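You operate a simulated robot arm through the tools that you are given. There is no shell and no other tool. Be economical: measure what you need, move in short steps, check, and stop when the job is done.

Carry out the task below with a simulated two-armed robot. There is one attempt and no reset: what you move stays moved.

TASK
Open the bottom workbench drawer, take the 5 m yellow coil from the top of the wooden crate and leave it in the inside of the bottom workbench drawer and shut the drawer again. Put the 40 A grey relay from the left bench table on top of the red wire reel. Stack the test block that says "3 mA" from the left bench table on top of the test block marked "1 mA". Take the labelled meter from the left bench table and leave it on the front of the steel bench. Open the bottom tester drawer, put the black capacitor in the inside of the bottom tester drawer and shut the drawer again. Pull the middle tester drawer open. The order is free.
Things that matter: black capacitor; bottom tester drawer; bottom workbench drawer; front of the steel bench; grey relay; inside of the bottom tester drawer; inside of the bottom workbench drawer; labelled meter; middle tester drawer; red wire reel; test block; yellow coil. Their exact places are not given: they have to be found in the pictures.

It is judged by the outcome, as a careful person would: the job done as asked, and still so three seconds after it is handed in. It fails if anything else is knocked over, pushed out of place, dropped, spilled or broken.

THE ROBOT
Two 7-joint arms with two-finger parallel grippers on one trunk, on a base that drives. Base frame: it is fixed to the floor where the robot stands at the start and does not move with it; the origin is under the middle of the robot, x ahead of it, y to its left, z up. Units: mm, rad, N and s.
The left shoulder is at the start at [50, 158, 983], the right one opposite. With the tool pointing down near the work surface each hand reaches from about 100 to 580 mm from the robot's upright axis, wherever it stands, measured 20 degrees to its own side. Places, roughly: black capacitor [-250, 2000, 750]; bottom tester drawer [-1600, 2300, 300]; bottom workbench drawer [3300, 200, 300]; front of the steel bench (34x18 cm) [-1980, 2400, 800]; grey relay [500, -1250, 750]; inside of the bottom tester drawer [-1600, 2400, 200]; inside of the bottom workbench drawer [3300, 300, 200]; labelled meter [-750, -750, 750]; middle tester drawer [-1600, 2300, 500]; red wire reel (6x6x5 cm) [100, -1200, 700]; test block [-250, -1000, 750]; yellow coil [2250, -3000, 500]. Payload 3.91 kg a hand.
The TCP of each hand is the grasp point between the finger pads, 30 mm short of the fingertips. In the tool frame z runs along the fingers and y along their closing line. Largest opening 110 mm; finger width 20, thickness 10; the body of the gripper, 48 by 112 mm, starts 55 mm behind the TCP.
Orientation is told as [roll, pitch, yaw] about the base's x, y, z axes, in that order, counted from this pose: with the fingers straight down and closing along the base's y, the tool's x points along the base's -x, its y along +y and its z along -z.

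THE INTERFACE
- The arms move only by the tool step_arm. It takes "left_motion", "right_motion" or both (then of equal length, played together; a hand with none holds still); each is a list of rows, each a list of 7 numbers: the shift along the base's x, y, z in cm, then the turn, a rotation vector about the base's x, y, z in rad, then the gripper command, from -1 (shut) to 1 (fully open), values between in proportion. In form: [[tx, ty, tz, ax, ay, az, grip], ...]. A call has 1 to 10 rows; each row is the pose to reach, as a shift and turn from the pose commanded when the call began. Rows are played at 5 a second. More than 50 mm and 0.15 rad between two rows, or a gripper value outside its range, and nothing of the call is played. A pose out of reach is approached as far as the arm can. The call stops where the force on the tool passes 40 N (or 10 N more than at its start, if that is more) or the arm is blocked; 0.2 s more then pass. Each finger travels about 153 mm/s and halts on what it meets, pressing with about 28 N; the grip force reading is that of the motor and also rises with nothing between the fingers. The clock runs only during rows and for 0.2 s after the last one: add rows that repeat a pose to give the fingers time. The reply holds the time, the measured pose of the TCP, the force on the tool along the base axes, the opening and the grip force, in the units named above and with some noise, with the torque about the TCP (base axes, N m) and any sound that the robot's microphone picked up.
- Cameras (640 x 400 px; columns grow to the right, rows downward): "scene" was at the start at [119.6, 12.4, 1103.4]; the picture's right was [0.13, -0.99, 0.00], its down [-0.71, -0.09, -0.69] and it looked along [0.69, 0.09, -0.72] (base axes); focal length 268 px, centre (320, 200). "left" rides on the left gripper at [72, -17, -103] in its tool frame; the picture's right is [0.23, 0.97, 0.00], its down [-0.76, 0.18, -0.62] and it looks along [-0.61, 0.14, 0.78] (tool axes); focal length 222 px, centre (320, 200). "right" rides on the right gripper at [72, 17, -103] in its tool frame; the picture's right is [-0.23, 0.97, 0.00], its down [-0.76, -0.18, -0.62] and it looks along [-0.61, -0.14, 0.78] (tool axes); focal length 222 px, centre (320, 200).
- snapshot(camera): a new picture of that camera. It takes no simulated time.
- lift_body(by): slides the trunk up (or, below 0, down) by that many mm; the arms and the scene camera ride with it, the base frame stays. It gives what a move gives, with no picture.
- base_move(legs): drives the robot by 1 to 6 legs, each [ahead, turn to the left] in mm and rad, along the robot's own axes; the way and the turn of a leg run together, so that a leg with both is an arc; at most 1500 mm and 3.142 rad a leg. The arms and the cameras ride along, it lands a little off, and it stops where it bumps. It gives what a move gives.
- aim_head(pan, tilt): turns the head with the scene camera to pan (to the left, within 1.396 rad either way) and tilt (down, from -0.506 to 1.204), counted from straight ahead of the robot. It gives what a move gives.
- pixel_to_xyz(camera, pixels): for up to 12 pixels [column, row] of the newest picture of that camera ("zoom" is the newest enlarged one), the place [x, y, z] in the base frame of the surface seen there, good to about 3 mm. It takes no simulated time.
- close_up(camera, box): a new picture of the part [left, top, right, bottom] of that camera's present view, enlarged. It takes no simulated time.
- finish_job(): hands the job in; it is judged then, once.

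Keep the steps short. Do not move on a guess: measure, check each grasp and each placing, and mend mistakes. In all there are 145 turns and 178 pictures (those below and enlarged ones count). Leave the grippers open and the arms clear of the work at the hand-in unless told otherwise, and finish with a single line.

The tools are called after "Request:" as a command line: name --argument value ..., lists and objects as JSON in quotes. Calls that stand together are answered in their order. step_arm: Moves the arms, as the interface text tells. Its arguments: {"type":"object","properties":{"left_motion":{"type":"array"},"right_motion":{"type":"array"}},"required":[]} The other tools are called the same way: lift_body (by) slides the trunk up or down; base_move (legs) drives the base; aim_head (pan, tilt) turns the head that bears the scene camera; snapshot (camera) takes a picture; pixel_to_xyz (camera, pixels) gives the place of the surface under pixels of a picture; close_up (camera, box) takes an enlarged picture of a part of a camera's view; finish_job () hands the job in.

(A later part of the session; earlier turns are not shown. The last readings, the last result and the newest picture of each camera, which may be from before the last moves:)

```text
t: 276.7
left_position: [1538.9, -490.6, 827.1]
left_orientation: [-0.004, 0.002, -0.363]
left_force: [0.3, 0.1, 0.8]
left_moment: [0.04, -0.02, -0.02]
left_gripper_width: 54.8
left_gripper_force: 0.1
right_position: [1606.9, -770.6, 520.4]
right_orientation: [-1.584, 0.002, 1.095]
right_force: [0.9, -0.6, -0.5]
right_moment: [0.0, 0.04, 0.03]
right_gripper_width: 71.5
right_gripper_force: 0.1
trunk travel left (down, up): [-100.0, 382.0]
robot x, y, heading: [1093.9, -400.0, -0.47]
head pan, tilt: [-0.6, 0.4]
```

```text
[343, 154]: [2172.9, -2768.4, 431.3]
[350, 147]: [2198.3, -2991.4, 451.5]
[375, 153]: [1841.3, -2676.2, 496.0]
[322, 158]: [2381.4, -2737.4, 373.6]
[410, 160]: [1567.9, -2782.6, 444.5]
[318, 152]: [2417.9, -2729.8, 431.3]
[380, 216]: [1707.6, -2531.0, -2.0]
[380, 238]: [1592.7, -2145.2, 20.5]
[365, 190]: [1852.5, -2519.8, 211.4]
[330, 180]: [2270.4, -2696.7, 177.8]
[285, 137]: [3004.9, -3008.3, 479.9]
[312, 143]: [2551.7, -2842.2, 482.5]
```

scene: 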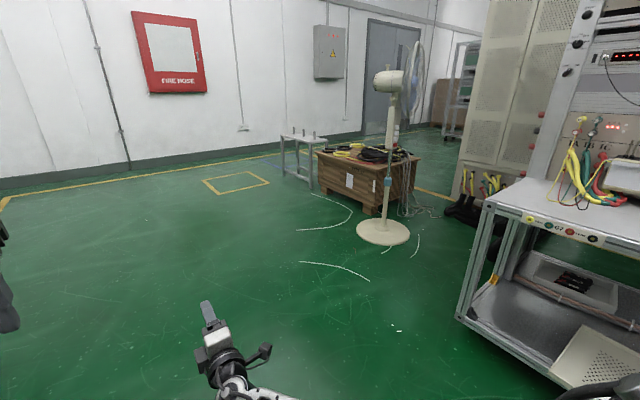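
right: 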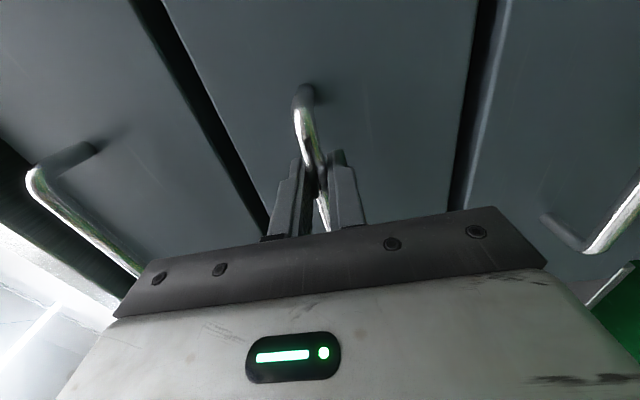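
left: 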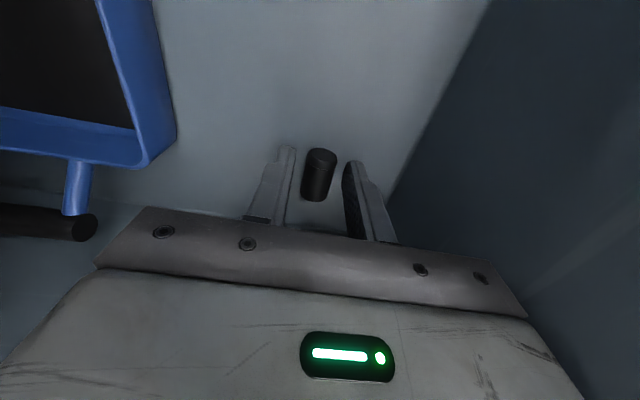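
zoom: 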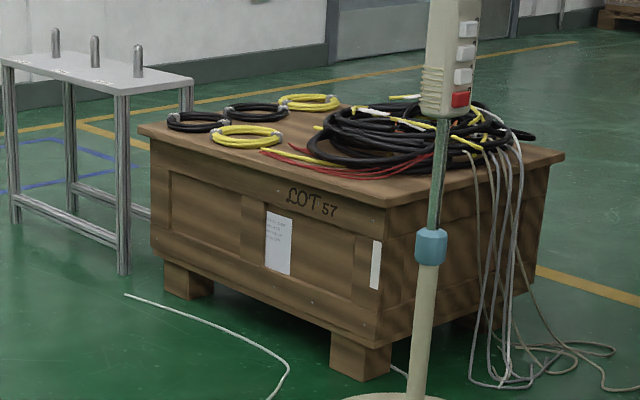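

There are two yellow coils; I need to read labels. I raise the trunk and drive to the crate's front, staying clear of the fan.

Request:
lift_body --by 180

Request:
base_move --legs '[[0, -0.45], [1060, 0], [1060, 0], [0, -1.065]]'

Request:
aim_head --pan 0.0 --tilt 0.6

Request:
snapshot --camera "scene"

```text
t: 278.7
left_position: [1540.0, -490.4, 1006.5]
left_orientation: [-0.006, 0.002, -0.364]
left_force: [0.0, -0.8, 0.6]
left_moment: [0.02, 0.02, 0.01]
left_gripper_width: 55.0
left_gripper_force: 0.0
right_position: [1606.2, -770.9, 699.1]
right_orientation: [-1.583, 0.003, 1.097]
right_force: [0.6, 0.6, -0.6]
right_moment: [0.02, 0.01, -0.01]
right_gripper_width: 71.5
right_gripper_force: 0.0
trunk travel left (down, up): [-280.0, 202.0]
robot x, y, heading: [1091.7, -397.9, -0.468]
head pan, tilt: [-0.6, 0.4]
```

```text
t: 293.3
left_position: [2351.8, -2517.2, 1008.3]
left_orientation: [-0.005, 0.002, -1.857]
left_force: [0.0, 0.5, -0.8]
left_moment: [0.02, 0.01, -0.03]
left_gripper_width: 54.9
left_gripper_force: 0.1
right_position: [2077.7, -2606.0, 700.6]
right_orientation: [-1.582, 0.001, -0.395]
right_force: [-0.2, -0.7, 0.2]
right_moment: [0.01, -0.01, 0.0]
right_gripper_width: 71.7
right_gripper_force: 0.1
trunk travel left (down, up): [-280.0, 202.0]
robot x, y, heading: [2407.8, -2068.7, -1.962]
head pan, tilt: [-0.6, 0.4]
```

```text
t: 294.3
left_position: [2351.2, -2517.5, 1007.3]
left_orientation: [-0.006, 0.001, -1.857]
left_force: [-0.7, 0.1, 0.0]
left_moment: [0.02, 0.01, -0.02]
left_gripper_width: 55.2
left_gripper_force: 0.1
right_position: [2077.6, -2605.2, 699.1]
right_orientation: [-1.584, 0.001, -0.395]
right_force: [0.0, 0.6, 0.6]
right_moment: [0.0, 0.02, -0.01]
right_gripper_width: 71.4
right_gripper_force: 0.0
trunk travel left (down, up): [-280.0, 202.0]
robot x, y, heading: [2408.9, -2068.8, -1.965]
head pan, tilt: [0.0, 0.6]
```

```text
60 pictures are left
```

scene: 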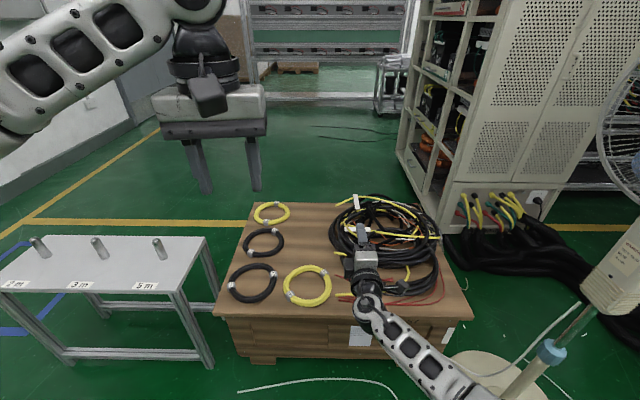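

I zoom on the coil tags.

Request:
close_up --camera "scene" --box '[270, 255, 345, 315]'

Request:
close_up --camera "scene" --box '[245, 195, 300, 235]'

Request:
pixel_to_xyz --camera "scene" --pixels '[[307, 267], [307, 304], [285, 286], [330, 286], [307, 286], [272, 205], [272, 222], [255, 213], [289, 213], [272, 213], [340, 320], [225, 305]]'

```text
6.67 times, centred on (308, 285) of scene
```

zoom: 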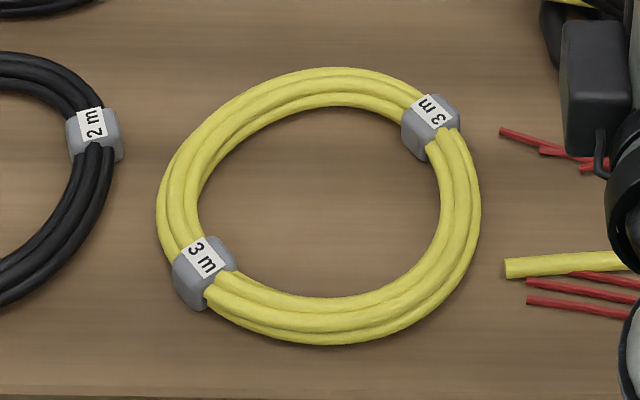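

```text
10.00 times, centred on (272, 215) of scene
```

zoom: 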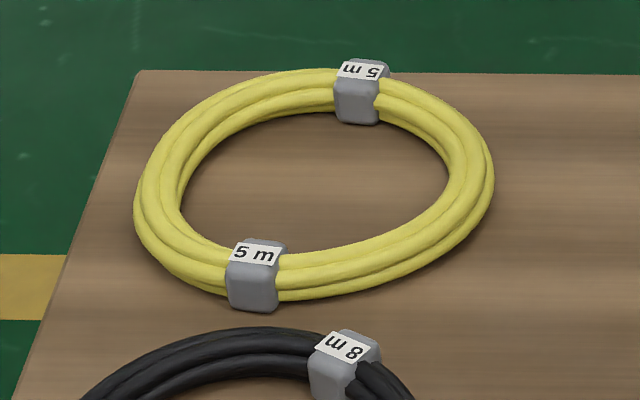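

```text
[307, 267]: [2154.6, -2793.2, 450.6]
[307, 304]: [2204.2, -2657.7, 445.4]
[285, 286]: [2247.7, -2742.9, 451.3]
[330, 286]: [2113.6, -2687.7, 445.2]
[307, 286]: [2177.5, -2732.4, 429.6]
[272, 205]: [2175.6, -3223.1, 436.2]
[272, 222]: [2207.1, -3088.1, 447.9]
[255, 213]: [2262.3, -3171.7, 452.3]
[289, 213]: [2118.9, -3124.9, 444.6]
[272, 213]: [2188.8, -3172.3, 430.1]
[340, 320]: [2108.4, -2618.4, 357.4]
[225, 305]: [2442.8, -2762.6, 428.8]
```

The 5 m yellow coil is the far-left one, near the crate's back-left corner. I measure table and floor to plan a route around.

Request:
pixel_to_xyz --camera "scene" --pixels '[[207, 237], [180, 288], [38, 237], [3, 287], [100, 205], [150, 200], [60, 165], [30, 170], [200, 205], [130, 90], [190, 362], [72, 360]]'

Request:
aim_head --pan 0.7 --tilt 0.4

Request:
snapshot --camera "scene"

```text
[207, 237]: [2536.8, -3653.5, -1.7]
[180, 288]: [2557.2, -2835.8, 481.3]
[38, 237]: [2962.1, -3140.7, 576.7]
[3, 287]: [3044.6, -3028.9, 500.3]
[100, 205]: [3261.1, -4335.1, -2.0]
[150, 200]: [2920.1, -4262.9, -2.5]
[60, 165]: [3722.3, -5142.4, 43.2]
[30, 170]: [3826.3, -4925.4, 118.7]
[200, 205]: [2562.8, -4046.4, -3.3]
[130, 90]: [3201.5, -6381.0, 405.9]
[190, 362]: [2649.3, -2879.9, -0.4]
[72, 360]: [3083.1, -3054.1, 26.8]
```

```text
t: 295.3
left_position: [2350.7, -2516.8, 1007.4]
left_orientation: [-0.004, 0.001, -1.856]
left_force: [-0.7, 0.0, -0.8]
left_moment: [0.01, 0.0, -0.02]
left_gripper_width: 55.0
left_gripper_force: 0.0
right_position: [2076.6, -2605.5, 699.6]
right_orientation: [-1.584, 0.003, -0.394]
right_force: [-0.2, 0.4, 0.9]
right_moment: [-0.02, 0.02, -0.01]
right_gripper_width: 71.6
right_gripper_force: 0.0
trunk travel left (down, up): [-280.0, 202.0]
robot x, y, heading: [2411.0, -2069.0, -1.965]
head pan, tilt: [0.7, 0.4]
```

```text
57 pictures are left
```

scene: 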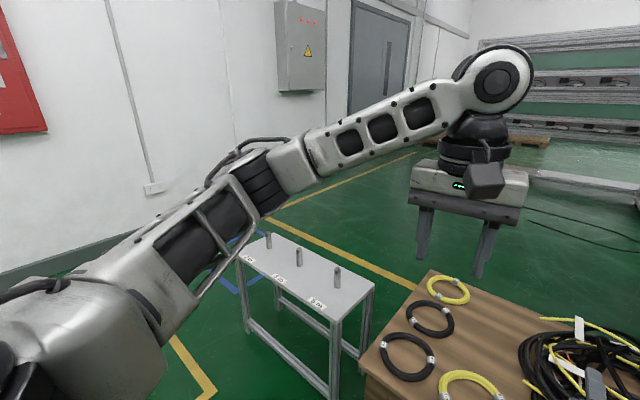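

Request:
pixel_to_xyz --camera "scene" --pixels '[[374, 284], [336, 318], [268, 234], [238, 252], [120, 238], [60, 262], [300, 220], [400, 250], [380, 160], [420, 270], [210, 370], [180, 330]]'

```text
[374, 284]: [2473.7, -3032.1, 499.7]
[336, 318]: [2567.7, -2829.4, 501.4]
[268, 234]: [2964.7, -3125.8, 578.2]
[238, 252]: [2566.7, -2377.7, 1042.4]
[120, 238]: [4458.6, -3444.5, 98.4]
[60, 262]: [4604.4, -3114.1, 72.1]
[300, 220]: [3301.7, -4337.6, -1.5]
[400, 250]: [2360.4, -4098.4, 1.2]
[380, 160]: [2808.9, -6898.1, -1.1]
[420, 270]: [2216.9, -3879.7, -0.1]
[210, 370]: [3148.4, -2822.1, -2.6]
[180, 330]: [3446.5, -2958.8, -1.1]
```

Route is clear: around the left of the peg table (u 3480–4004, d 1565–1785), then behind the crate. I drive it.

Request:
aim_head --pan 0.0 --tilt 0.6

Request:
base_move --legs '[[0, 1.553], [1500, 0], [0, -1.565], [1500, 0]]'

Request:
snapshot --camera "scene"

```text
t: 296.4
left_position: [2350.7, -2516.3, 1007.9]
left_orientation: [-0.006, 0.001, -1.859]
left_force: [-1.1, -1.1, -0.6]
left_moment: [0.0, -0.02, -0.02]
left_gripper_width: 55.2
left_gripper_force: 0.1
right_position: [2077.7, -2605.4, 699.6]
right_orientation: [-1.583, 0.004, -0.393]
right_force: [-0.6, 0.5, 0.2]
right_moment: [0.0, 0.04, 0.0]
right_gripper_width: 71.4
right_gripper_force: 0.1
trunk travel left (down, up): [-280.0, 202.0]
robot x, y, heading: [2409.1, -2065.8, -1.96]
head pan, tilt: [0.0, 0.6]
```

```text
t: 318.5
left_position: [3098.2, -4486.2, 1007.3]
left_orientation: [-0.006, 0.001, -1.898]
left_force: [-0.3, -0.1, -0.6]
left_moment: [-0.02, -0.02, -0.03]
left_gripper_width: 55.2
left_gripper_force: 0.0
right_position: [2821.2, -4563.6, 700.6]
right_orientation: [-1.583, 0.002, -0.436]
right_force: [-0.4, 0.1, -1.0]
right_moment: [0.03, -0.03, 0.0]
right_gripper_width: 71.4
right_gripper_force: 0.1
trunk travel left (down, up): [-280.0, 202.0]
robot x, y, heading: [3175.5, -4038.6, -2.002]
head pan, tilt: [0.0, 0.6]
```

```text
56 pictures are left
```

scene: 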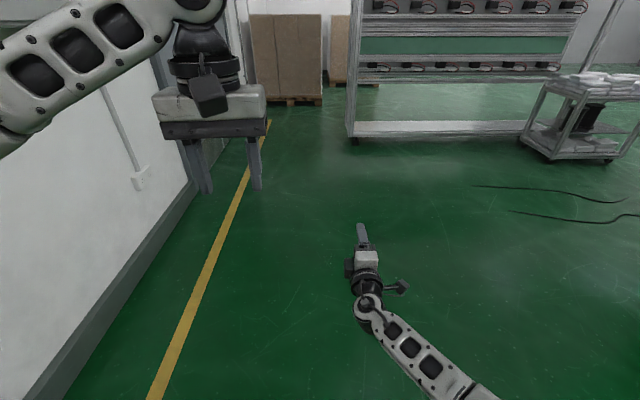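

Request:
base_move --legs '[[60, 0], [0, -1.545], [1070, 0], [0, -1.571]]'

Request:
snapshot --camera "scene"

```text
t: 332.2
left_position: [2219.3, -3183.8, 1007.7]
left_orientation: [-0.006, 0.002, 1.309]
left_force: [-0.3, 0.4, 0.1]
left_moment: [-0.05, -0.01, -0.03]
left_gripper_width: 55.0
left_gripper_force: 0.1
right_position: [2491.0, -3090.2, 700.8]
right_orientation: [-1.583, 0.001, 2.77]
right_force: [0.0, -0.6, -1.1]
right_moment: [0.0, 0.0, -0.04]
right_gripper_width: 71.2
right_gripper_force: 0.1
trunk travel left (down, up): [-280.0, 202.0]
robot x, y, heading: [2171.3, -3637.3, 1.203]
head pan, tilt: [0.0, 0.6]
```

```text
55 pictures are left
```

scene: 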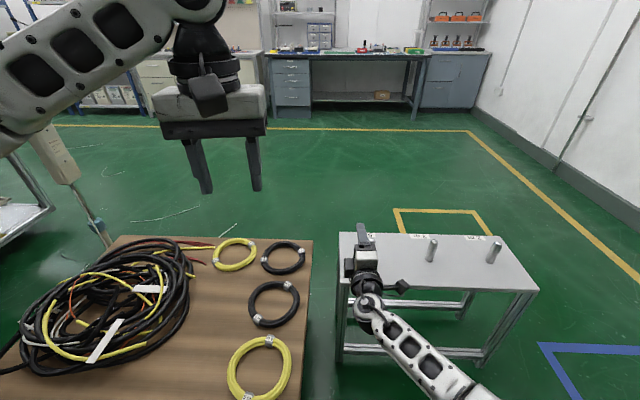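

The coil lies at (260,368), bottom of the picture. I tilt down and measure it.

Request:
aim_head --pan 0.15 --tilt 0.95

Request:
snapshot --camera "scene"

```text
t: 333.0
left_position: [2218.1, -3184.5, 1007.3]
left_orientation: [-0.005, 0.0, 1.308]
left_force: [0.5, -0.4, 0.1]
left_moment: [0.01, -0.02, 0.03]
left_gripper_width: 55.0
left_gripper_force: 0.0
right_position: [2491.3, -3088.8, 699.7]
right_orientation: [-1.582, 0.003, 2.769]
right_force: [-0.1, -0.1, 0.0]
right_moment: [-0.01, 0.0, 0.01]
right_gripper_width: 71.6
right_gripper_force: 0.1
trunk travel left (down, up): [-280.0, 202.0]
robot x, y, heading: [2174.3, -3636.2, 1.204]
head pan, tilt: [0.15, 0.949]
```

```text
54 pictures are left
```

scene: 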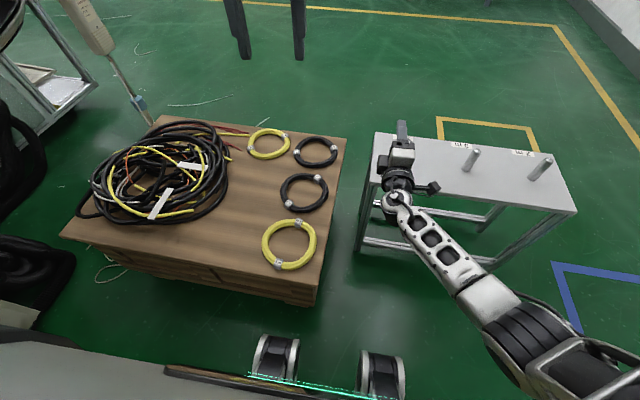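

Request:
pixel_to_xyz --camera "scene" --pixels '[[289, 222], [289, 268], [266, 245], [312, 245], [289, 245], [298, 221], [280, 267], [308, 285], [316, 240], [275, 340], [380, 352], [240, 280]]'

Request:
close_up --camera "scene" --box '[245, 205, 335, 285]'

```text
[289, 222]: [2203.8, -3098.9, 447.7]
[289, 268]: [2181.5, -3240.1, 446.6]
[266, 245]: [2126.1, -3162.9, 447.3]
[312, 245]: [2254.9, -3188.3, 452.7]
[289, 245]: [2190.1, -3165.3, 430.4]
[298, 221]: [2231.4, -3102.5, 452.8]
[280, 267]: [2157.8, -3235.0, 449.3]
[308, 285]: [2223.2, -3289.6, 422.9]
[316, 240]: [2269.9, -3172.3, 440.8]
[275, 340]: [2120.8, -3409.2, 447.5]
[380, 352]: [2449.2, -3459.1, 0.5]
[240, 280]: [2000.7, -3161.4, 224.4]
```

```text
5.00 times, centred on (290, 245) of scene
```

zoom: 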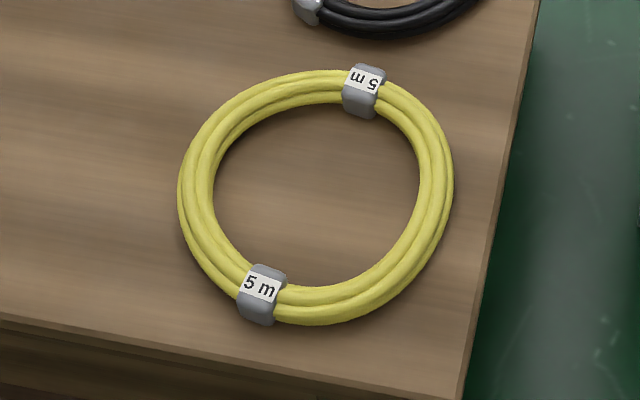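

Ring centre (2191,-3170), radius ~68, top z 450 on the crate top 430. I'll grip its right-hand section near (2257,-3188). Lower trunk 100 mm and move down in stages.

Request:
lift_body --by -100

Request:
step_arm --left_motion '[[3.9, -0.3, 0, 0, 0, 0, 0.2], [3.9, -0.3, -4.8, 0, 0, 0, 0.2], [3.9, -0.3, -9.6, 0, 0, 0, 0.2], [3.9, -0.3, -14.4, 0, 0, 0, 0.2], [3.9, -0.3, -19.2, 0, 0, 0, 0.2], [3.9, -0.3, -24, 0, 0, 0, 0.2], [3.9, -0.3, -28.8, 0, 0, 0, 0.2], [3.9, -0.3, -33.6, 0, 0, 0, 0.2], [3.9, -0.3, -37, 0, 0, 0, 0.2]]'

Request:
snapshot --camera "left"

Request:
snapshot --camera "scene"

```text
t: 334.4
left_position: [2219.3, -3184.9, 907.8]
left_orientation: [-0.005, 0.0, 1.307]
left_force: [-0.2, 0.4, 0.2]
left_moment: [-0.01, 0.04, -0.04]
left_gripper_width: 54.8
left_gripper_force: 0.1
right_position: [2491.3, -3088.5, 599.4]
right_orientation: [-1.583, 0.0, 2.769]
right_force: [-0.9, -0.1, -0.3]
right_moment: [0.04, 0.03, 0.0]
right_gripper_width: 71.4
right_gripper_force: 0.1
trunk travel left (down, up): [-180.0, 302.0]
robot x, y, heading: [2172.1, -3637.6, 1.205]
head pan, tilt: [0.15, 0.949]
```

```text
t: 336.4
left_position: [2258.4, -3187.5, 539.8]
left_orientation: [-0.006, 0.003, 1.307]
left_force: [0.3, 0.6, 0.6]
left_moment: [-0.01, -0.02, -0.04]
left_gripper_width: 65.9
left_gripper_force: 0.1
right_position: [2490.6, -3089.5, 599.6]
right_orientation: [-1.582, 0.002, 2.771]
right_force: [0.3, -0.1, -0.7]
right_moment: [0.01, 0.0, 0.02]
right_gripper_width: 71.6
right_gripper_force: 0.0
trunk travel left (down, up): [-180.0, 302.0]
robot x, y, heading: [2174.6, -3637.0, 1.204]
head pan, tilt: [0.15, 0.949]
```

```text
52 pictures are left
```

left: 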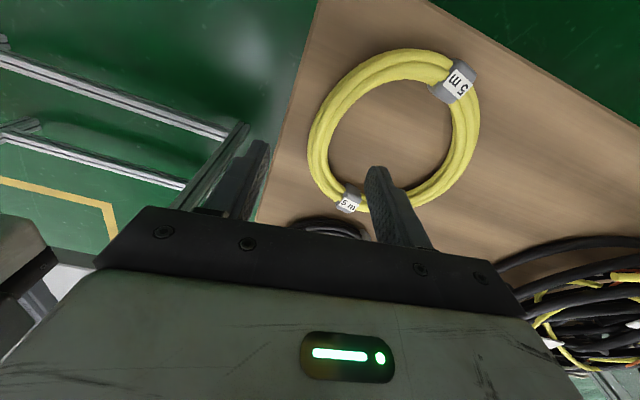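

```text
51 pictures are left
```

scene: 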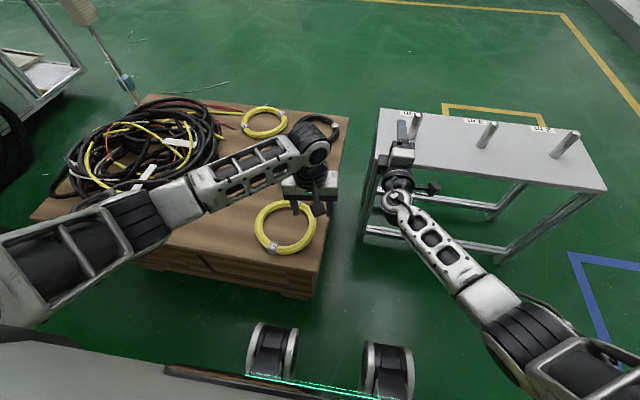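

I verify the ring section position from the left camera.

Request:
pixel_to_xyz --camera "left" --pixels '[[318, 150], [313, 130], [326, 180], [345, 85], [470, 130], [440, 60]]'

```text
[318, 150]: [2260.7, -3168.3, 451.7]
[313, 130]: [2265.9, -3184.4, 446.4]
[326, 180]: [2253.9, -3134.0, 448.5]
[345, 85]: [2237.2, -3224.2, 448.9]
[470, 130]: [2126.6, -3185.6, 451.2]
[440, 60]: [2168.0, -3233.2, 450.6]
```

Aligned. I descend to TCP 464, close, and lift.

Request:
step_arm --left_motion '[[0, 0.5, -4, 0, 0, 0, 0.2], [0, 0.5, -7.5, 0, 0, 0, 0.2], [0, 0.5, -7.5, 0, 0, 0, -1], [0, 0.5, -7.5, 0, 0, 0, -1], [0, 0.5, -7.5, 0, 0, 0, -1], [0, 0.5, -5, 0, 0, 0, -1], [0, 0.5, -1, 0, 0, 0, -1], [0, 0.5, 3.5, 0, 0, 0, -1], [0, 0.5, 8, 0, 0, 0, -1]]'

Request:
snapshot --camera "left"

Request:
snapshot --camera "scene"

```text
t: 338.4
left_position: [2260.7, -3181.3, 620.4]
left_orientation: [-0.003, 0.001, 1.309]
left_force: [-0.8, 0.5, -2.2]
left_moment: [-0.03, -0.09, 0.0]
left_gripper_width: 24.5
left_gripper_force: 28.4
right_position: [2491.3, -3089.4, 601.0]
right_orientation: [-1.582, 0.001, 2.768]
right_force: [-0.9, 0.7, 0.7]
right_moment: [0.04, 0.03, 0.04]
right_gripper_width: 71.3
right_gripper_force: 0.0
trunk travel left (down, up): [-180.0, 302.0]
robot x, y, heading: [2174.6, -3635.6, 1.206]
head pan, tilt: [0.15, 0.949]
```

```text
50 pictures are left
```

left: 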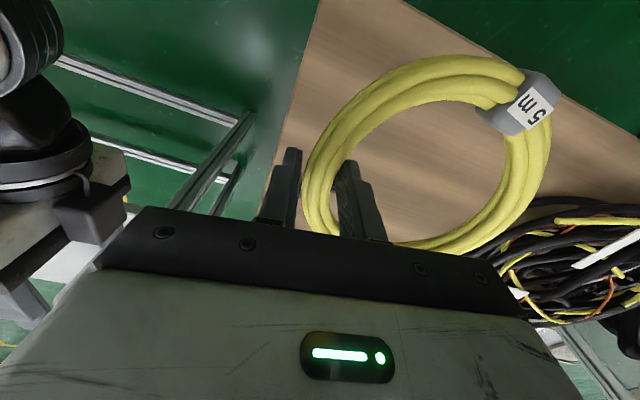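

```text
49 pictures are left
```

scene: 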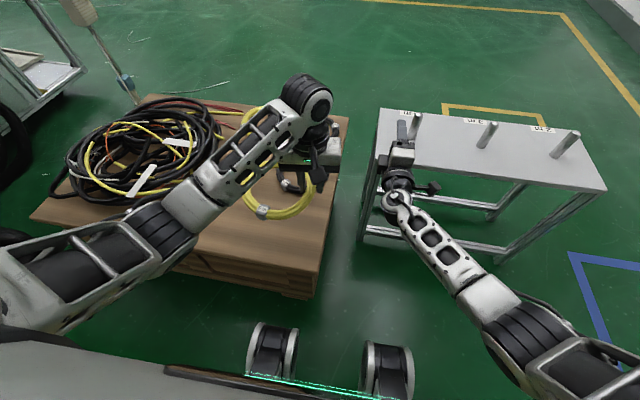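

Coil held flat (24.5 mm). I drive back around the table and up toward the workbench side.

Request:
base_move --legs '[[0, -1.617], [1081, 0], [0, 1.571], [1400, 0], [1400, 0]]'

Request:
aim_head --pan 0.6 --tilt 0.35

Request:
snapshot --camera "scene"

Request:
snapshot --camera "left"

```text
t: 364.5
left_position: [4364.8, -1103.7, 619.6]
left_orientation: [-0.005, 0.003, 1.247]
left_force: [0.2, -0.1, -0.7]
left_moment: [0.01, -0.09, -0.02]
left_gripper_width: 24.4
left_gripper_force: 28.2
right_position: [4600.6, -1027.1, 599.8]
right_orientation: [-1.583, 0.003, 2.706]
right_force: [0.1, 0.7, 0.3]
right_moment: [0.0, -0.01, -0.01]
right_gripper_width: 71.7
right_gripper_force: 0.0
trunk travel left (down, up): [-180.0, 302.0]
robot x, y, heading: [4250.8, -1552.2, 1.144]
head pan, tilt: [0.15, 0.949]
```

```text
t: 365.5
left_position: [4363.9, -1104.3, 620.3]
left_orientation: [-0.004, 0.0, 1.247]
left_force: [0.2, -0.1, -1.5]
left_moment: [-0.03, -0.08, -0.04]
left_gripper_width: 24.4
left_gripper_force: 28.1
right_position: [4600.4, -1026.3, 599.3]
right_orientation: [-1.583, 0.003, 2.708]
right_force: [-0.1, -0.4, 0.4]
right_moment: [0.01, -0.01, 0.02]
right_gripper_width: 71.5
right_gripper_force: 0.0
trunk travel left (down, up): [-180.0, 302.0]
robot x, y, heading: [4247.4, -1554.8, 1.142]
head pan, tilt: [0.6, 0.351]
```

```text
48 pictures are left
```

scene: 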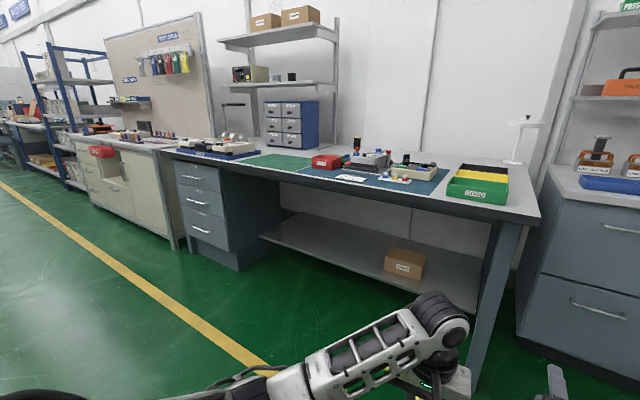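

```text
47 pictures are left
```

left: 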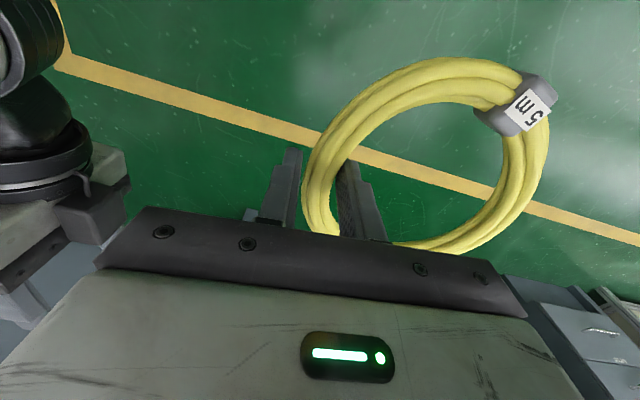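

The dark workbench with three drawers is at (200,205). I measure its bottom handle and face.

Request:
close_up --camera "scene" --box '[160, 150, 260, 275]'

Request:
pixel_to_xyz --camera "scene" --pixels '[[195, 229], [205, 233], [215, 232], [200, 220], [222, 240], [188, 215], [195, 203], [200, 240], [227, 200], [222, 268], [300, 180], [525, 218]]'

```text
3.20 times, centred on (210, 212) of scene
```

zoom: 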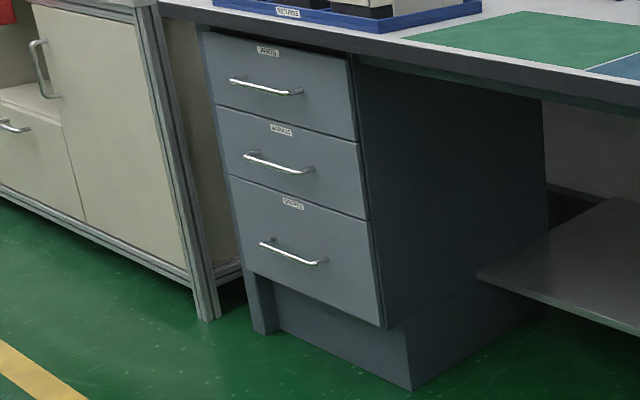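

```text
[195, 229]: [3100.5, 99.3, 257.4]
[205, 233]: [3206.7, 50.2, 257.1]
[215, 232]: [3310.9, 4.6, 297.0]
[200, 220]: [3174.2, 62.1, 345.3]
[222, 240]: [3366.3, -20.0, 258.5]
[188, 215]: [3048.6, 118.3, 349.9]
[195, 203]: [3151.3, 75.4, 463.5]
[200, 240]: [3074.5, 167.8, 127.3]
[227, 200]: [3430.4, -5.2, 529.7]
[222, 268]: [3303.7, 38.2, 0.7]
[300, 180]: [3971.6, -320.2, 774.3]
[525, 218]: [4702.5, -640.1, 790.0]
```

Request:
pixel_to_xyz --camera "zoom" --pixels '[[265, 245], [280, 250], [295, 256], [310, 262], [290, 240], [300, 275], [250, 155], [275, 164], [235, 180], [370, 225], [385, 325], [250, 272]]'

```text
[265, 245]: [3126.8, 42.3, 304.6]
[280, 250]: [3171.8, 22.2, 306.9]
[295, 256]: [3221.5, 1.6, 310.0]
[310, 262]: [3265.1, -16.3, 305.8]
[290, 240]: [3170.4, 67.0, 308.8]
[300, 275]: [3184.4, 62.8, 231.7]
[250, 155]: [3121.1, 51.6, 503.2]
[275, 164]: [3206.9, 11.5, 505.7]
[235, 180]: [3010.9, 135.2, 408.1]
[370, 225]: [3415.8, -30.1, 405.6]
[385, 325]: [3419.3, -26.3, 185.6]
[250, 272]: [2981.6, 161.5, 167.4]
```

Bottom handle bar centre (3200,11,307), face e≈1345. I drive to the stand-off and lower the trunk.

Request:
base_move --legs '[[0, 1.428], [858, 0], [858, 0], [0, -1.417]]'

Request:
lift_body --by -180

Request:
aim_head --pan 0.0 --tilt 0.65

Request:
snapshot --camera "scene"

Request:
pixel_to_xyz --camera "scene" --pixels '[[320, 260], [340, 260], [360, 260]]'

```text
t: 381.2
left_position: [2965.6, -129.8, 619.6]
left_orientation: [-0.007, 0.002, 1.197]
left_force: [-1.3, 0.2, -1.4]
left_moment: [-0.06, -0.11, 0.02]
left_gripper_width: 24.3
left_gripper_force: 28.0
right_position: [3205.3, -64.2, 600.8]
right_orientation: [-1.583, 0.002, 2.658]
right_force: [0.5, 0.0, 0.0]
right_moment: [0.01, -0.03, 0.02]
right_gripper_width: 71.5
right_gripper_force: 0.1
trunk travel left (down, up): [-180.0, 302.0]
robot x, y, heading: [2827.6, -574.7, 1.092]
head pan, tilt: [0.6, 0.351]
```

```text
t: 383.2
left_position: [2966.7, -131.0, 440.0]
left_orientation: [-0.002, -0.002, 1.198]
left_force: [-0.3, -0.3, -0.5]
left_moment: [-0.06, -0.09, 0.03]
left_gripper_width: 24.0
left_gripper_force: 27.9
right_position: [3230.2, -72.5, 421.4]
right_orientation: [-1.593, 0.031, 2.639]
right_force: [-0.5, 0.4, -0.8]
right_moment: [0.04, 0.01, 0.02]
right_gripper_width: 71.5
right_gripper_force: 0.0
trunk travel left (down, up): [0.0, 482.0]
robot x, y, heading: [2826.6, -574.7, 1.098]
head pan, tilt: [0.6, 0.351]
```

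```text
t: 384.2
left_position: [2967.2, -131.8, 440.4]
left_orientation: [-0.001, 0.002, 1.198]
left_force: [0.6, 0.7, -2.0]
left_moment: [-0.1, -0.1, -0.01]
left_gripper_width: 24.5
left_gripper_force: 28.3
right_position: [3228.1, -72.0, 420.0]
right_orientation: [-1.589, 0.028, 2.639]
right_force: [0.2, 0.3, -0.5]
right_moment: [-0.01, -0.02, 0.0]
right_gripper_width: 71.5
right_gripper_force: 0.1
trunk travel left (down, up): [0.0, 482.0]
robot x, y, heading: [2825.8, -574.7, 1.092]
head pan, tilt: [0.0, 0.649]
```

```text
45 pictures are left
```

scene: 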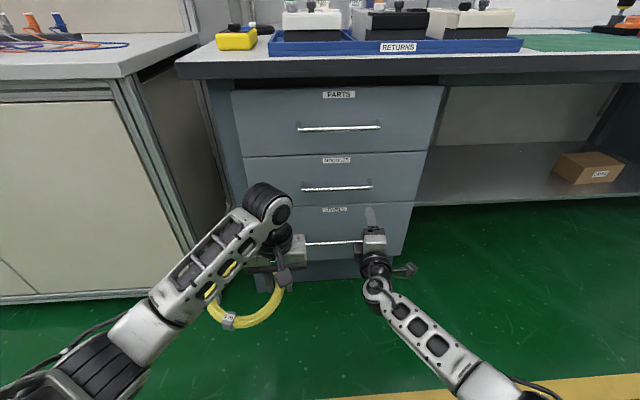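

```text
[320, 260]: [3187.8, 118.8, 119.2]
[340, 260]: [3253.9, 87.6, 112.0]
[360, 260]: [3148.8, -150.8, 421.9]
```

I correct heading and back 40 mm, then lower the right hand to z 307.

Request:
base_move --legs '[[0, 0.058], [-45, 0]]'

Request:
step_arm --right_motion '[[0, 0, -4, 0, 0, 0.03, 0.3], [0, 0, -8, 0, 0, 0.04, 0.3], [0, 0, -11.2, 0, 0, 0.04, 0.3], [0, 0, -11.2, 0, 0, 0.04, 0.3]]'

Request:
snapshot --camera "right"

Request:
pixel_to_xyz --camera "right" --pixels '[[310, 70], [315, 100], [320, 125], [325, 150], [330, 175], [318, 110]]'

```text
t: 385.5
left_position: [2922.4, -163.4, 440.0]
left_orientation: [0.002, 0.002, 1.257]
left_force: [0.5, 1.1, -0.1]
left_moment: [-0.04, -0.14, -0.03]
left_gripper_width: 24.4
left_gripper_force: 28.4
right_position: [3179.9, -89.3, 417.7]
right_orientation: [-1.586, 0.032, 2.699]
right_force: [0.5, -0.2, -0.1]
right_moment: [0.01, 0.0, 0.01]
right_gripper_width: 71.8
right_gripper_force: 0.1
trunk travel left (down, up): [0.0, 482.0]
robot x, y, heading: [2811.2, -616.4, 1.148]
head pan, tilt: [0.0, 0.649]
```

```text
t: 386.6
left_position: [2922.4, -165.0, 437.9]
left_orientation: [-0.002, 0.003, 1.254]
left_force: [-0.3, 0.1, -1.9]
left_moment: [-0.04, -0.14, 0.01]
left_gripper_width: 24.5
left_gripper_force: 28.0
right_position: [3280.3, -134.4, 324.0]
right_orientation: [-1.594, 0.152, 2.643]
right_force: [0.7, -0.3, -0.5]
right_moment: [0.02, -0.01, -0.03]
right_gripper_width: 71.5
right_gripper_force: 0.0
right hand out of reach, approached as far as the arm can: row 3, 4
trunk travel left (down, up): [0.0, 482.0]
robot x, y, heading: [2812.2, -611.9, 1.151]
head pan, tilt: [0.0, 0.649]
stopped in row 4 (right hand): the arm was blocked; the commanded pose is now the measured one
```

```text
44 pictures are left
```

right: 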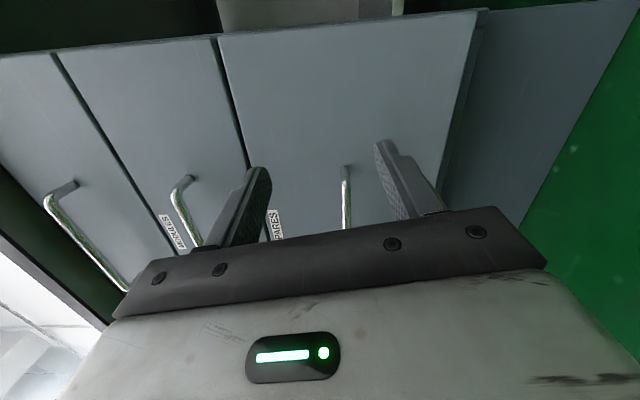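

```text
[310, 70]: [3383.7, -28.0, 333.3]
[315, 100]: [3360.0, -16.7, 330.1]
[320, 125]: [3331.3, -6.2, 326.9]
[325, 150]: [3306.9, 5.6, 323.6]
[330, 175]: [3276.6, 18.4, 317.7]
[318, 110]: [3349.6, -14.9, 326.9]
```

The hand is forced right when low. I shift the base ~85 mm left (and back 124 mm) and re-level the hand.

Request:
base_move --legs '[[0, -0.6], [-150, 0], [0, 0.6]]'

Request:
step_arm --right_motion '[[-1.5, 0.7, -0.6, 0.03, 0.07, 0.04, 0.3], [-3, 1.4, -1.2, 0.061, 0.137, 0.08, 0.3], [-4.5, 2.0, -1.7, 0.061, 0.137, 0.08, 0.3], [-4.5, 2.0, -1.7, 0.061, 0.137, 0.08, 0.3]]'

Request:
snapshot --camera "right"

```text
t: 391.3
left_position: [2796.5, -242.4, 440.9]
left_orientation: [-0.002, 0.002, 1.247]
left_force: [0.5, 0.7, -1.2]
left_moment: [-0.04, -0.12, 0.01]
left_gripper_width: 24.5
left_gripper_force: 28.1
right_position: [3154.0, -217.5, 323.9]
right_orientation: [-1.591, 0.156, 2.637]
right_force: [0.3, 0.7, -0.5]
right_moment: [0.0, 0.02, 0.04]
right_gripper_width: 71.5
right_gripper_force: 0.2
trunk travel left (down, up): [0.0, 482.0]
robot x, y, heading: [2681.1, -692.9, 1.142]
head pan, tilt: [0.0, 0.649]
```

```text
t: 392.5
left_position: [2796.1, -242.3, 438.2]
left_orientation: [-0.003, 0.004, 1.247]
left_force: [-0.8, 0.1, -1.8]
left_moment: [-0.02, -0.06, 0.0]
left_gripper_width: 24.3
left_gripper_force: 27.9
right_position: [3146.5, -215.2, 322.5]
right_orientation: [-1.592, 0.051, 2.683]
right_force: [0.5, 1.1, -0.3]
right_moment: [0.0, -0.04, -0.01]
right_gripper_width: 71.5
right_gripper_force: 0.1
right hand out of reach, approached as far as the arm can: row 1, 2, 3, 4
trunk travel left (down, up): [0.0, 482.0]
robot x, y, heading: [2681.3, -690.3, 1.143]
head pan, tilt: [0.0, 0.649]
stopped in row 4 (right hand): the arm was blocked; the commanded pose is now the measured one
```

```text
43 pictures are left
```

right: 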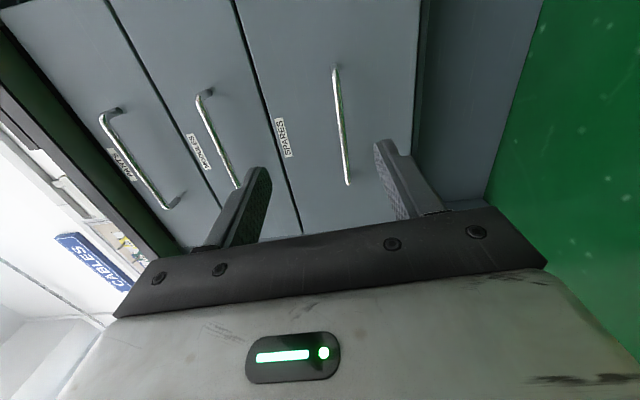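

It was at its far limit. I pull the hand in 63 mm and left 38 mm, to z 306.

Request:
step_arm --right_motion '[[-2, -1.4, 0, 0, 0, 0.02, 0.3], [-4, -2.8, -0.5, 0.01, 0.02, 0.03, 0.3], [-6.1, -4.2, -1.0, 0.02, 0.045, 0.03, 0.3], [-6.1, -4.2, -1.6, 0.02, 0.045, 0.03, 0.3], [-6.1, -4.2, -1.6, 0.02, 0.045, 0.03, 0.3]]'

Request:
snapshot --camera "right"

Request:
pixel_to_xyz --camera "right" --pixels '[[320, 100], [325, 130], [330, 150], [335, 100], [338, 130], [342, 160]]'

```text
t: 393.7
left_position: [2796.4, -242.3, 439.5]
left_orientation: [-0.005, 0.002, 1.247]
left_force: [-0.2, 0.3, -1.8]
left_moment: [0.01, -0.08, -0.02]
left_gripper_width: 24.4
left_gripper_force: 28.2
right_position: [3082.4, -258.4, 306.9]
right_orientation: [-1.589, 0.0, 2.718]
right_force: [-0.6, 0.3, -1.0]
right_moment: [-0.01, -0.01, 0.0]
right_gripper_width: 71.5
right_gripper_force: 0.1
trunk travel left (down, up): [0.0, 482.0]
robot x, y, heading: [2681.6, -690.6, 1.142]
head pan, tilt: [0.0, 0.649]
```

```text
42 pictures are left
```

right: 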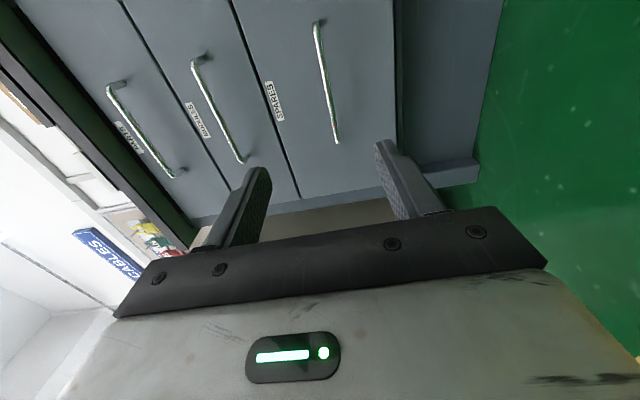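

```text
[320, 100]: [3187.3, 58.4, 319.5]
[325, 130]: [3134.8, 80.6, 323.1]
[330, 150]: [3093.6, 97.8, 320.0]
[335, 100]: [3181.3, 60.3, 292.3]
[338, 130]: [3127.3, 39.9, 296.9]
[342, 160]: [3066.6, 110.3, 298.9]
```

Good pose. Drive forward 284 mm and close on the bar.

Request:
base_move --legs '[[284, 0]]'

Request:
snapshot --camera "right"

Request:
step_arm --right_motion '[[0, 0, 0, 0, 0, 0, -1], [0, 0, 0, 0, 0, 0, -1], [0, 0, 0, 0, 0, 0, -1]]'

```text
t: 395.6
left_position: [2914.6, 3.6, 439.2]
left_orientation: [-0.005, 0.002, 1.237]
left_force: [-0.3, -0.6, -1.3]
left_moment: [-0.05, -0.1, -0.01]
left_gripper_width: 24.5
left_gripper_force: 28.0
right_position: [3202.1, -15.2, 308.0]
right_orientation: [-1.588, 0.001, 2.708]
right_force: [0.9, -0.6, 0.4]
right_moment: [-0.01, 0.03, 0.01]
right_gripper_width: 71.5
right_gripper_force: 0.0
trunk travel left (down, up): [0.0, 482.0]
robot x, y, heading: [2794.3, -445.3, 1.13]
head pan, tilt: [0.0, 0.649]
```

```text
41 pictures are left
```

right: 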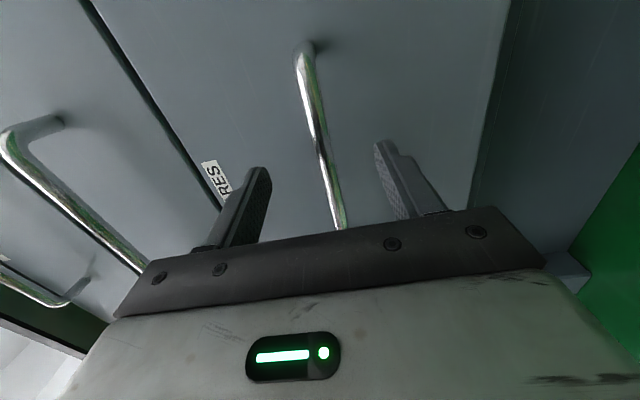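

```text
t: 396.4
left_position: [2915.3, 3.9, 438.7]
left_orientation: [-0.003, 0.006, 1.236]
left_force: [-0.5, -0.2, -1.4]
left_moment: [-0.04, -0.07, -0.01]
left_gripper_width: 24.3
left_gripper_force: 27.6
right_position: [3201.3, -17.4, 301.7]
right_orientation: [-1.577, -0.001, 2.709]
right_force: [-1.2, -0.4, -23.0]
right_moment: [-0.45, 0.22, 0.08]
right_gripper_width: 11.5
right_gripper_force: 45.2
trunk travel left (down, up): [0.0, 482.0]
robot x, y, heading: [2795.4, -442.1, 1.136]
head pan, tilt: [0.0, 0.649]
```

Holding the bar (11.5 mm). I pull by backing 300 mm.

Request:
base_move --legs '[[-300, 0]]'

Request:
snapshot --camera "scene"

```text
t: 398.4
left_position: [2788.2, -264.9, 439.4]
left_orientation: [-0.004, 0.004, 1.24]
left_force: [0.6, 0.2, -1.5]
left_moment: [-0.04, -0.08, 0.02]
left_gripper_width: 24.6
left_gripper_force: 28.3
right_position: [3083.7, -288.4, 302.7]
right_orientation: [-1.579, 0.007, 2.695]
right_force: [25.7, -12.2, -19.8]
right_moment: [-0.27, 0.56, -0.93]
right_gripper_width: 11.8
right_gripper_force: 45.1
trunk travel left (down, up): [0.0, 482.0]
robot x, y, heading: [2670.6, -718.8, 1.132]
head pan, tilt: [0.0, 0.649]
```

```text
40 pictures are left
```

scene: 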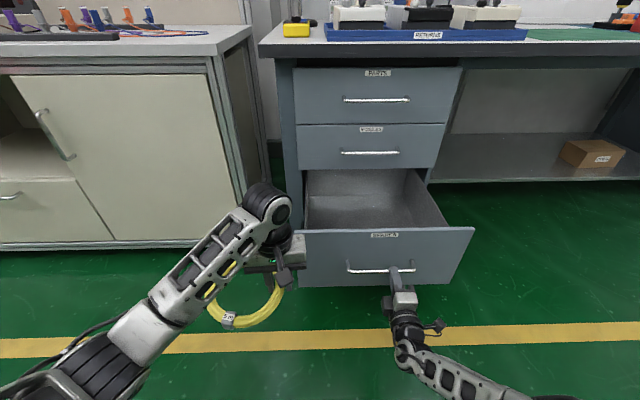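

The drawer is ~296 mm out. I pull 70 mm more for room, then release, back away and raise the right hand.

Request:
base_move --legs '[[-70, 0]]'

Request:
step_arm --right_motion '[[0, 0, 0.5, 0, 0, 0, 0], [0, 0, 0.5, 0, 0, 0, 0.3], [0, 0, 0.5, 0, 0, 0, 0.3]]'

Request:
base_move --legs '[[-130, 0]]'

Request:
step_arm --left_motion '[[0, 0, 4, 0, 0, 0, -1], [0, 0, 8, 0, 0, 0, -1], [0, 0, 10, 0, 0, 0, -1], [0, 0, 10, 0, 0, 0, -1], [0, 0, 10, 0, 0, 0, -1], [0, 0, 10, 0, 0, 0, -1]]' --right_motion '[[0, 0, 4.5, 0, 0, 0, 0.3], [0, 0, 9, 0, 0, 0, 0.3], [0, 0, 13.5, 0, 0, 0, 0], [0, 0, 18, 0, 0, 0, -0.5], [0, 0, 22.5, 0, 0, 0, -1], [0, 0, 25, 0, 0, 0, -1]]'

Request:
snapshot --camera "scene"

Request:
close_up --camera "scene" --box '[260, 120, 480, 280]'

```text
t: 399.2
left_position: [2784.2, -273.9, 439.5]
left_orientation: [-0.004, 0.002, 1.238]
left_force: [0.1, 0.1, -1.2]
left_moment: [-0.04, -0.1, 0.0]
left_gripper_width: 24.4
left_gripper_force: 27.9
right_position: [3080.6, -293.6, 301.9]
right_orientation: [-1.57, 0.005, 2.696]
right_force: [1.3, 3.1, -3.5]
right_moment: [-0.07, 0.31, -0.1]
right_gripper_width: 11.5
right_gripper_force: 45.1
trunk travel left (down, up): [0.0, 482.0]
robot x, y, heading: [2665.1, -724.2, 1.136]
head pan, tilt: [0.0, 0.649]
stopped in leg 1: the force on the tool passed its limit at 106 N (the readings are from after the stop); the commanded pose is now the measured one
```

```text
t: 400.0
left_position: [2782.9, -273.6, 439.9]
left_orientation: [-0.005, 0.002, 1.24]
left_force: [0.7, 0.5, -1.4]
left_moment: [-0.06, -0.13, -0.01]
left_gripper_width: 24.2
left_gripper_force: 28.0
right_position: [3080.9, -294.7, 307.3]
right_orientation: [-1.572, 0.006, 2.696]
right_force: [-0.8, -1.2, 0.1]
right_moment: [0.02, 0.03, -0.01]
right_gripper_width: 71.5
right_gripper_force: 0.2
trunk travel left (down, up): [0.0, 482.0]
robot x, y, heading: [2667.7, -724.5, 1.132]
head pan, tilt: [0.0, 0.649]
```

```text
t: 401.3
left_position: [2731.3, -391.5, 439.0]
left_orientation: [-0.004, 0.002, 1.235]
left_force: [-0.1, -0.2, -1.0]
left_moment: [-0.05, -0.11, -0.02]
left_gripper_width: 24.2
left_gripper_force: 27.7
right_position: [3028.2, -412.6, 309.4]
right_orientation: [-1.572, 0.004, 2.691]
right_force: [0.8, 0.1, -0.8]
right_moment: [-0.01, 0.02, -0.01]
right_gripper_width: 71.5
right_gripper_force: 0.0
trunk travel left (down, up): [0.0, 482.0]
robot x, y, heading: [2611.0, -840.6, 1.134]
head pan, tilt: [0.0, 0.649]
```

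```text
t: 402.7
left_position: [2731.2, -392.4, 540.1]
left_orientation: [-0.003, 0.002, 1.235]
left_force: [-0.4, -0.6, -1.8]
left_moment: [-0.04, -0.08, 0.01]
left_gripper_width: 24.5
left_gripper_force: 27.7
right_position: [3030.5, -411.5, 557.4]
right_orientation: [-1.571, 0.007, 2.692]
right_force: [-0.6, -0.1, 0.1]
right_moment: [-0.01, 0.01, -0.04]
right_gripper_width: 0.0
right_gripper_force: 27.9
trunk travel left (down, up): [0.0, 482.0]
robot x, y, heading: [2613.7, -839.0, 1.132]
head pan, tilt: [0.0, 0.649]
```

```text
39 pictures are left
```

scene: 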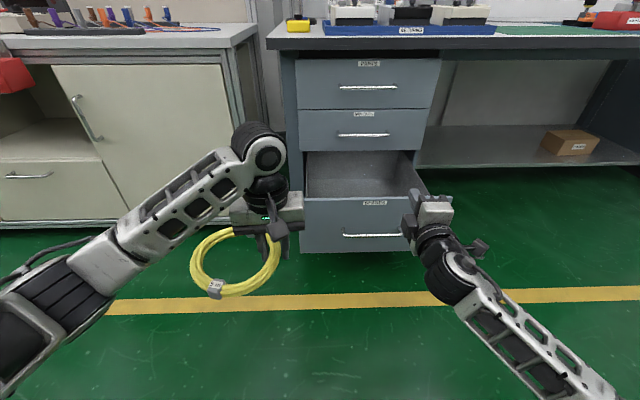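

```text
2.50 times, centred on (370, 200) of scene
```

zoom: 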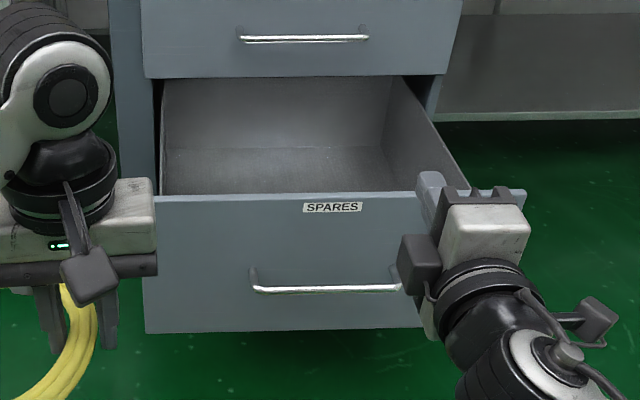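

The drawer is at full travel. I measure panel top, interior floor, and handles.

Request:
pixel_to_xyz --camera "zoom" --pixels '[[200, 197], [350, 193], [300, 291], [200, 170], [300, 165], [165, 150], [410, 120], [300, 39], [230, 130], [470, 185]]'

```text
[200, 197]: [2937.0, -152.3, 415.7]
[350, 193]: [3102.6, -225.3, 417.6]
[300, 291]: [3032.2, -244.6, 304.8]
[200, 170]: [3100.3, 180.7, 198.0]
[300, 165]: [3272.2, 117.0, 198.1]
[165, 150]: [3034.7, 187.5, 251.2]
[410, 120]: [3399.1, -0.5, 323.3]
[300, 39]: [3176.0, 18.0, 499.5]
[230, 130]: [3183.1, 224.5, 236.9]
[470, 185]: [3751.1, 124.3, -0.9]
```

Interior: floor z 198, panel at e 1050, middle handle e≈1300. I raise the trunk 45 mm and drive in to place the coil with the left hand.

Request:
lift_body --by 45

Request:
base_move --legs '[[0, -0.658], [584, 0], [0, 0.68]]'

Request:
snapshot --camera "scene"

```text
t: 403.6
left_position: [2730.8, -392.7, 583.7]
left_orientation: [-0.005, 0.001, 1.236]
left_force: [-0.3, -0.6, -2.1]
left_moment: [-0.07, -0.11, 0.03]
left_gripper_width: 24.4
left_gripper_force: 28.0
right_position: [3029.7, -411.9, 603.7]
right_orientation: [-1.572, 0.003, 2.692]
right_force: [0.0, -0.3, 0.6]
right_moment: [0.0, 0.03, 0.02]
right_gripper_width: 0.3
right_gripper_force: 28.2
trunk travel left (down, up): [-45.0, 437.0]
robot x, y, heading: [2607.3, -836.9, 1.134]
head pan, tilt: [0.0, 0.649]
```

```text
t: 410.5
left_position: [3228.2, -124.0, 583.4]
left_orientation: [-0.003, 0.002, 1.273]
left_force: [-0.5, 0.4, -2.4]
left_moment: [-0.07, -0.1, 0.01]
left_gripper_width: 24.3
left_gripper_force: 28.3
right_position: [3528.9, -132.4, 603.2]
right_orientation: [-1.573, 0.007, 2.732]
right_force: [0.4, 0.0, 1.0]
right_moment: [0.01, 0.01, -0.02]
right_gripper_width: 0.1
right_gripper_force: 27.7
trunk travel left (down, up): [-45.0, 437.0]
robot x, y, heading: [3128.9, -572.9, 1.17]
head pan, tilt: [0.0, 0.649]
```

```text
37 pictures are left
```

scene: 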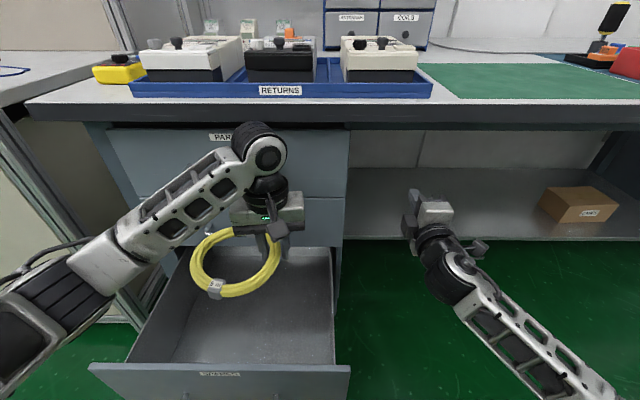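

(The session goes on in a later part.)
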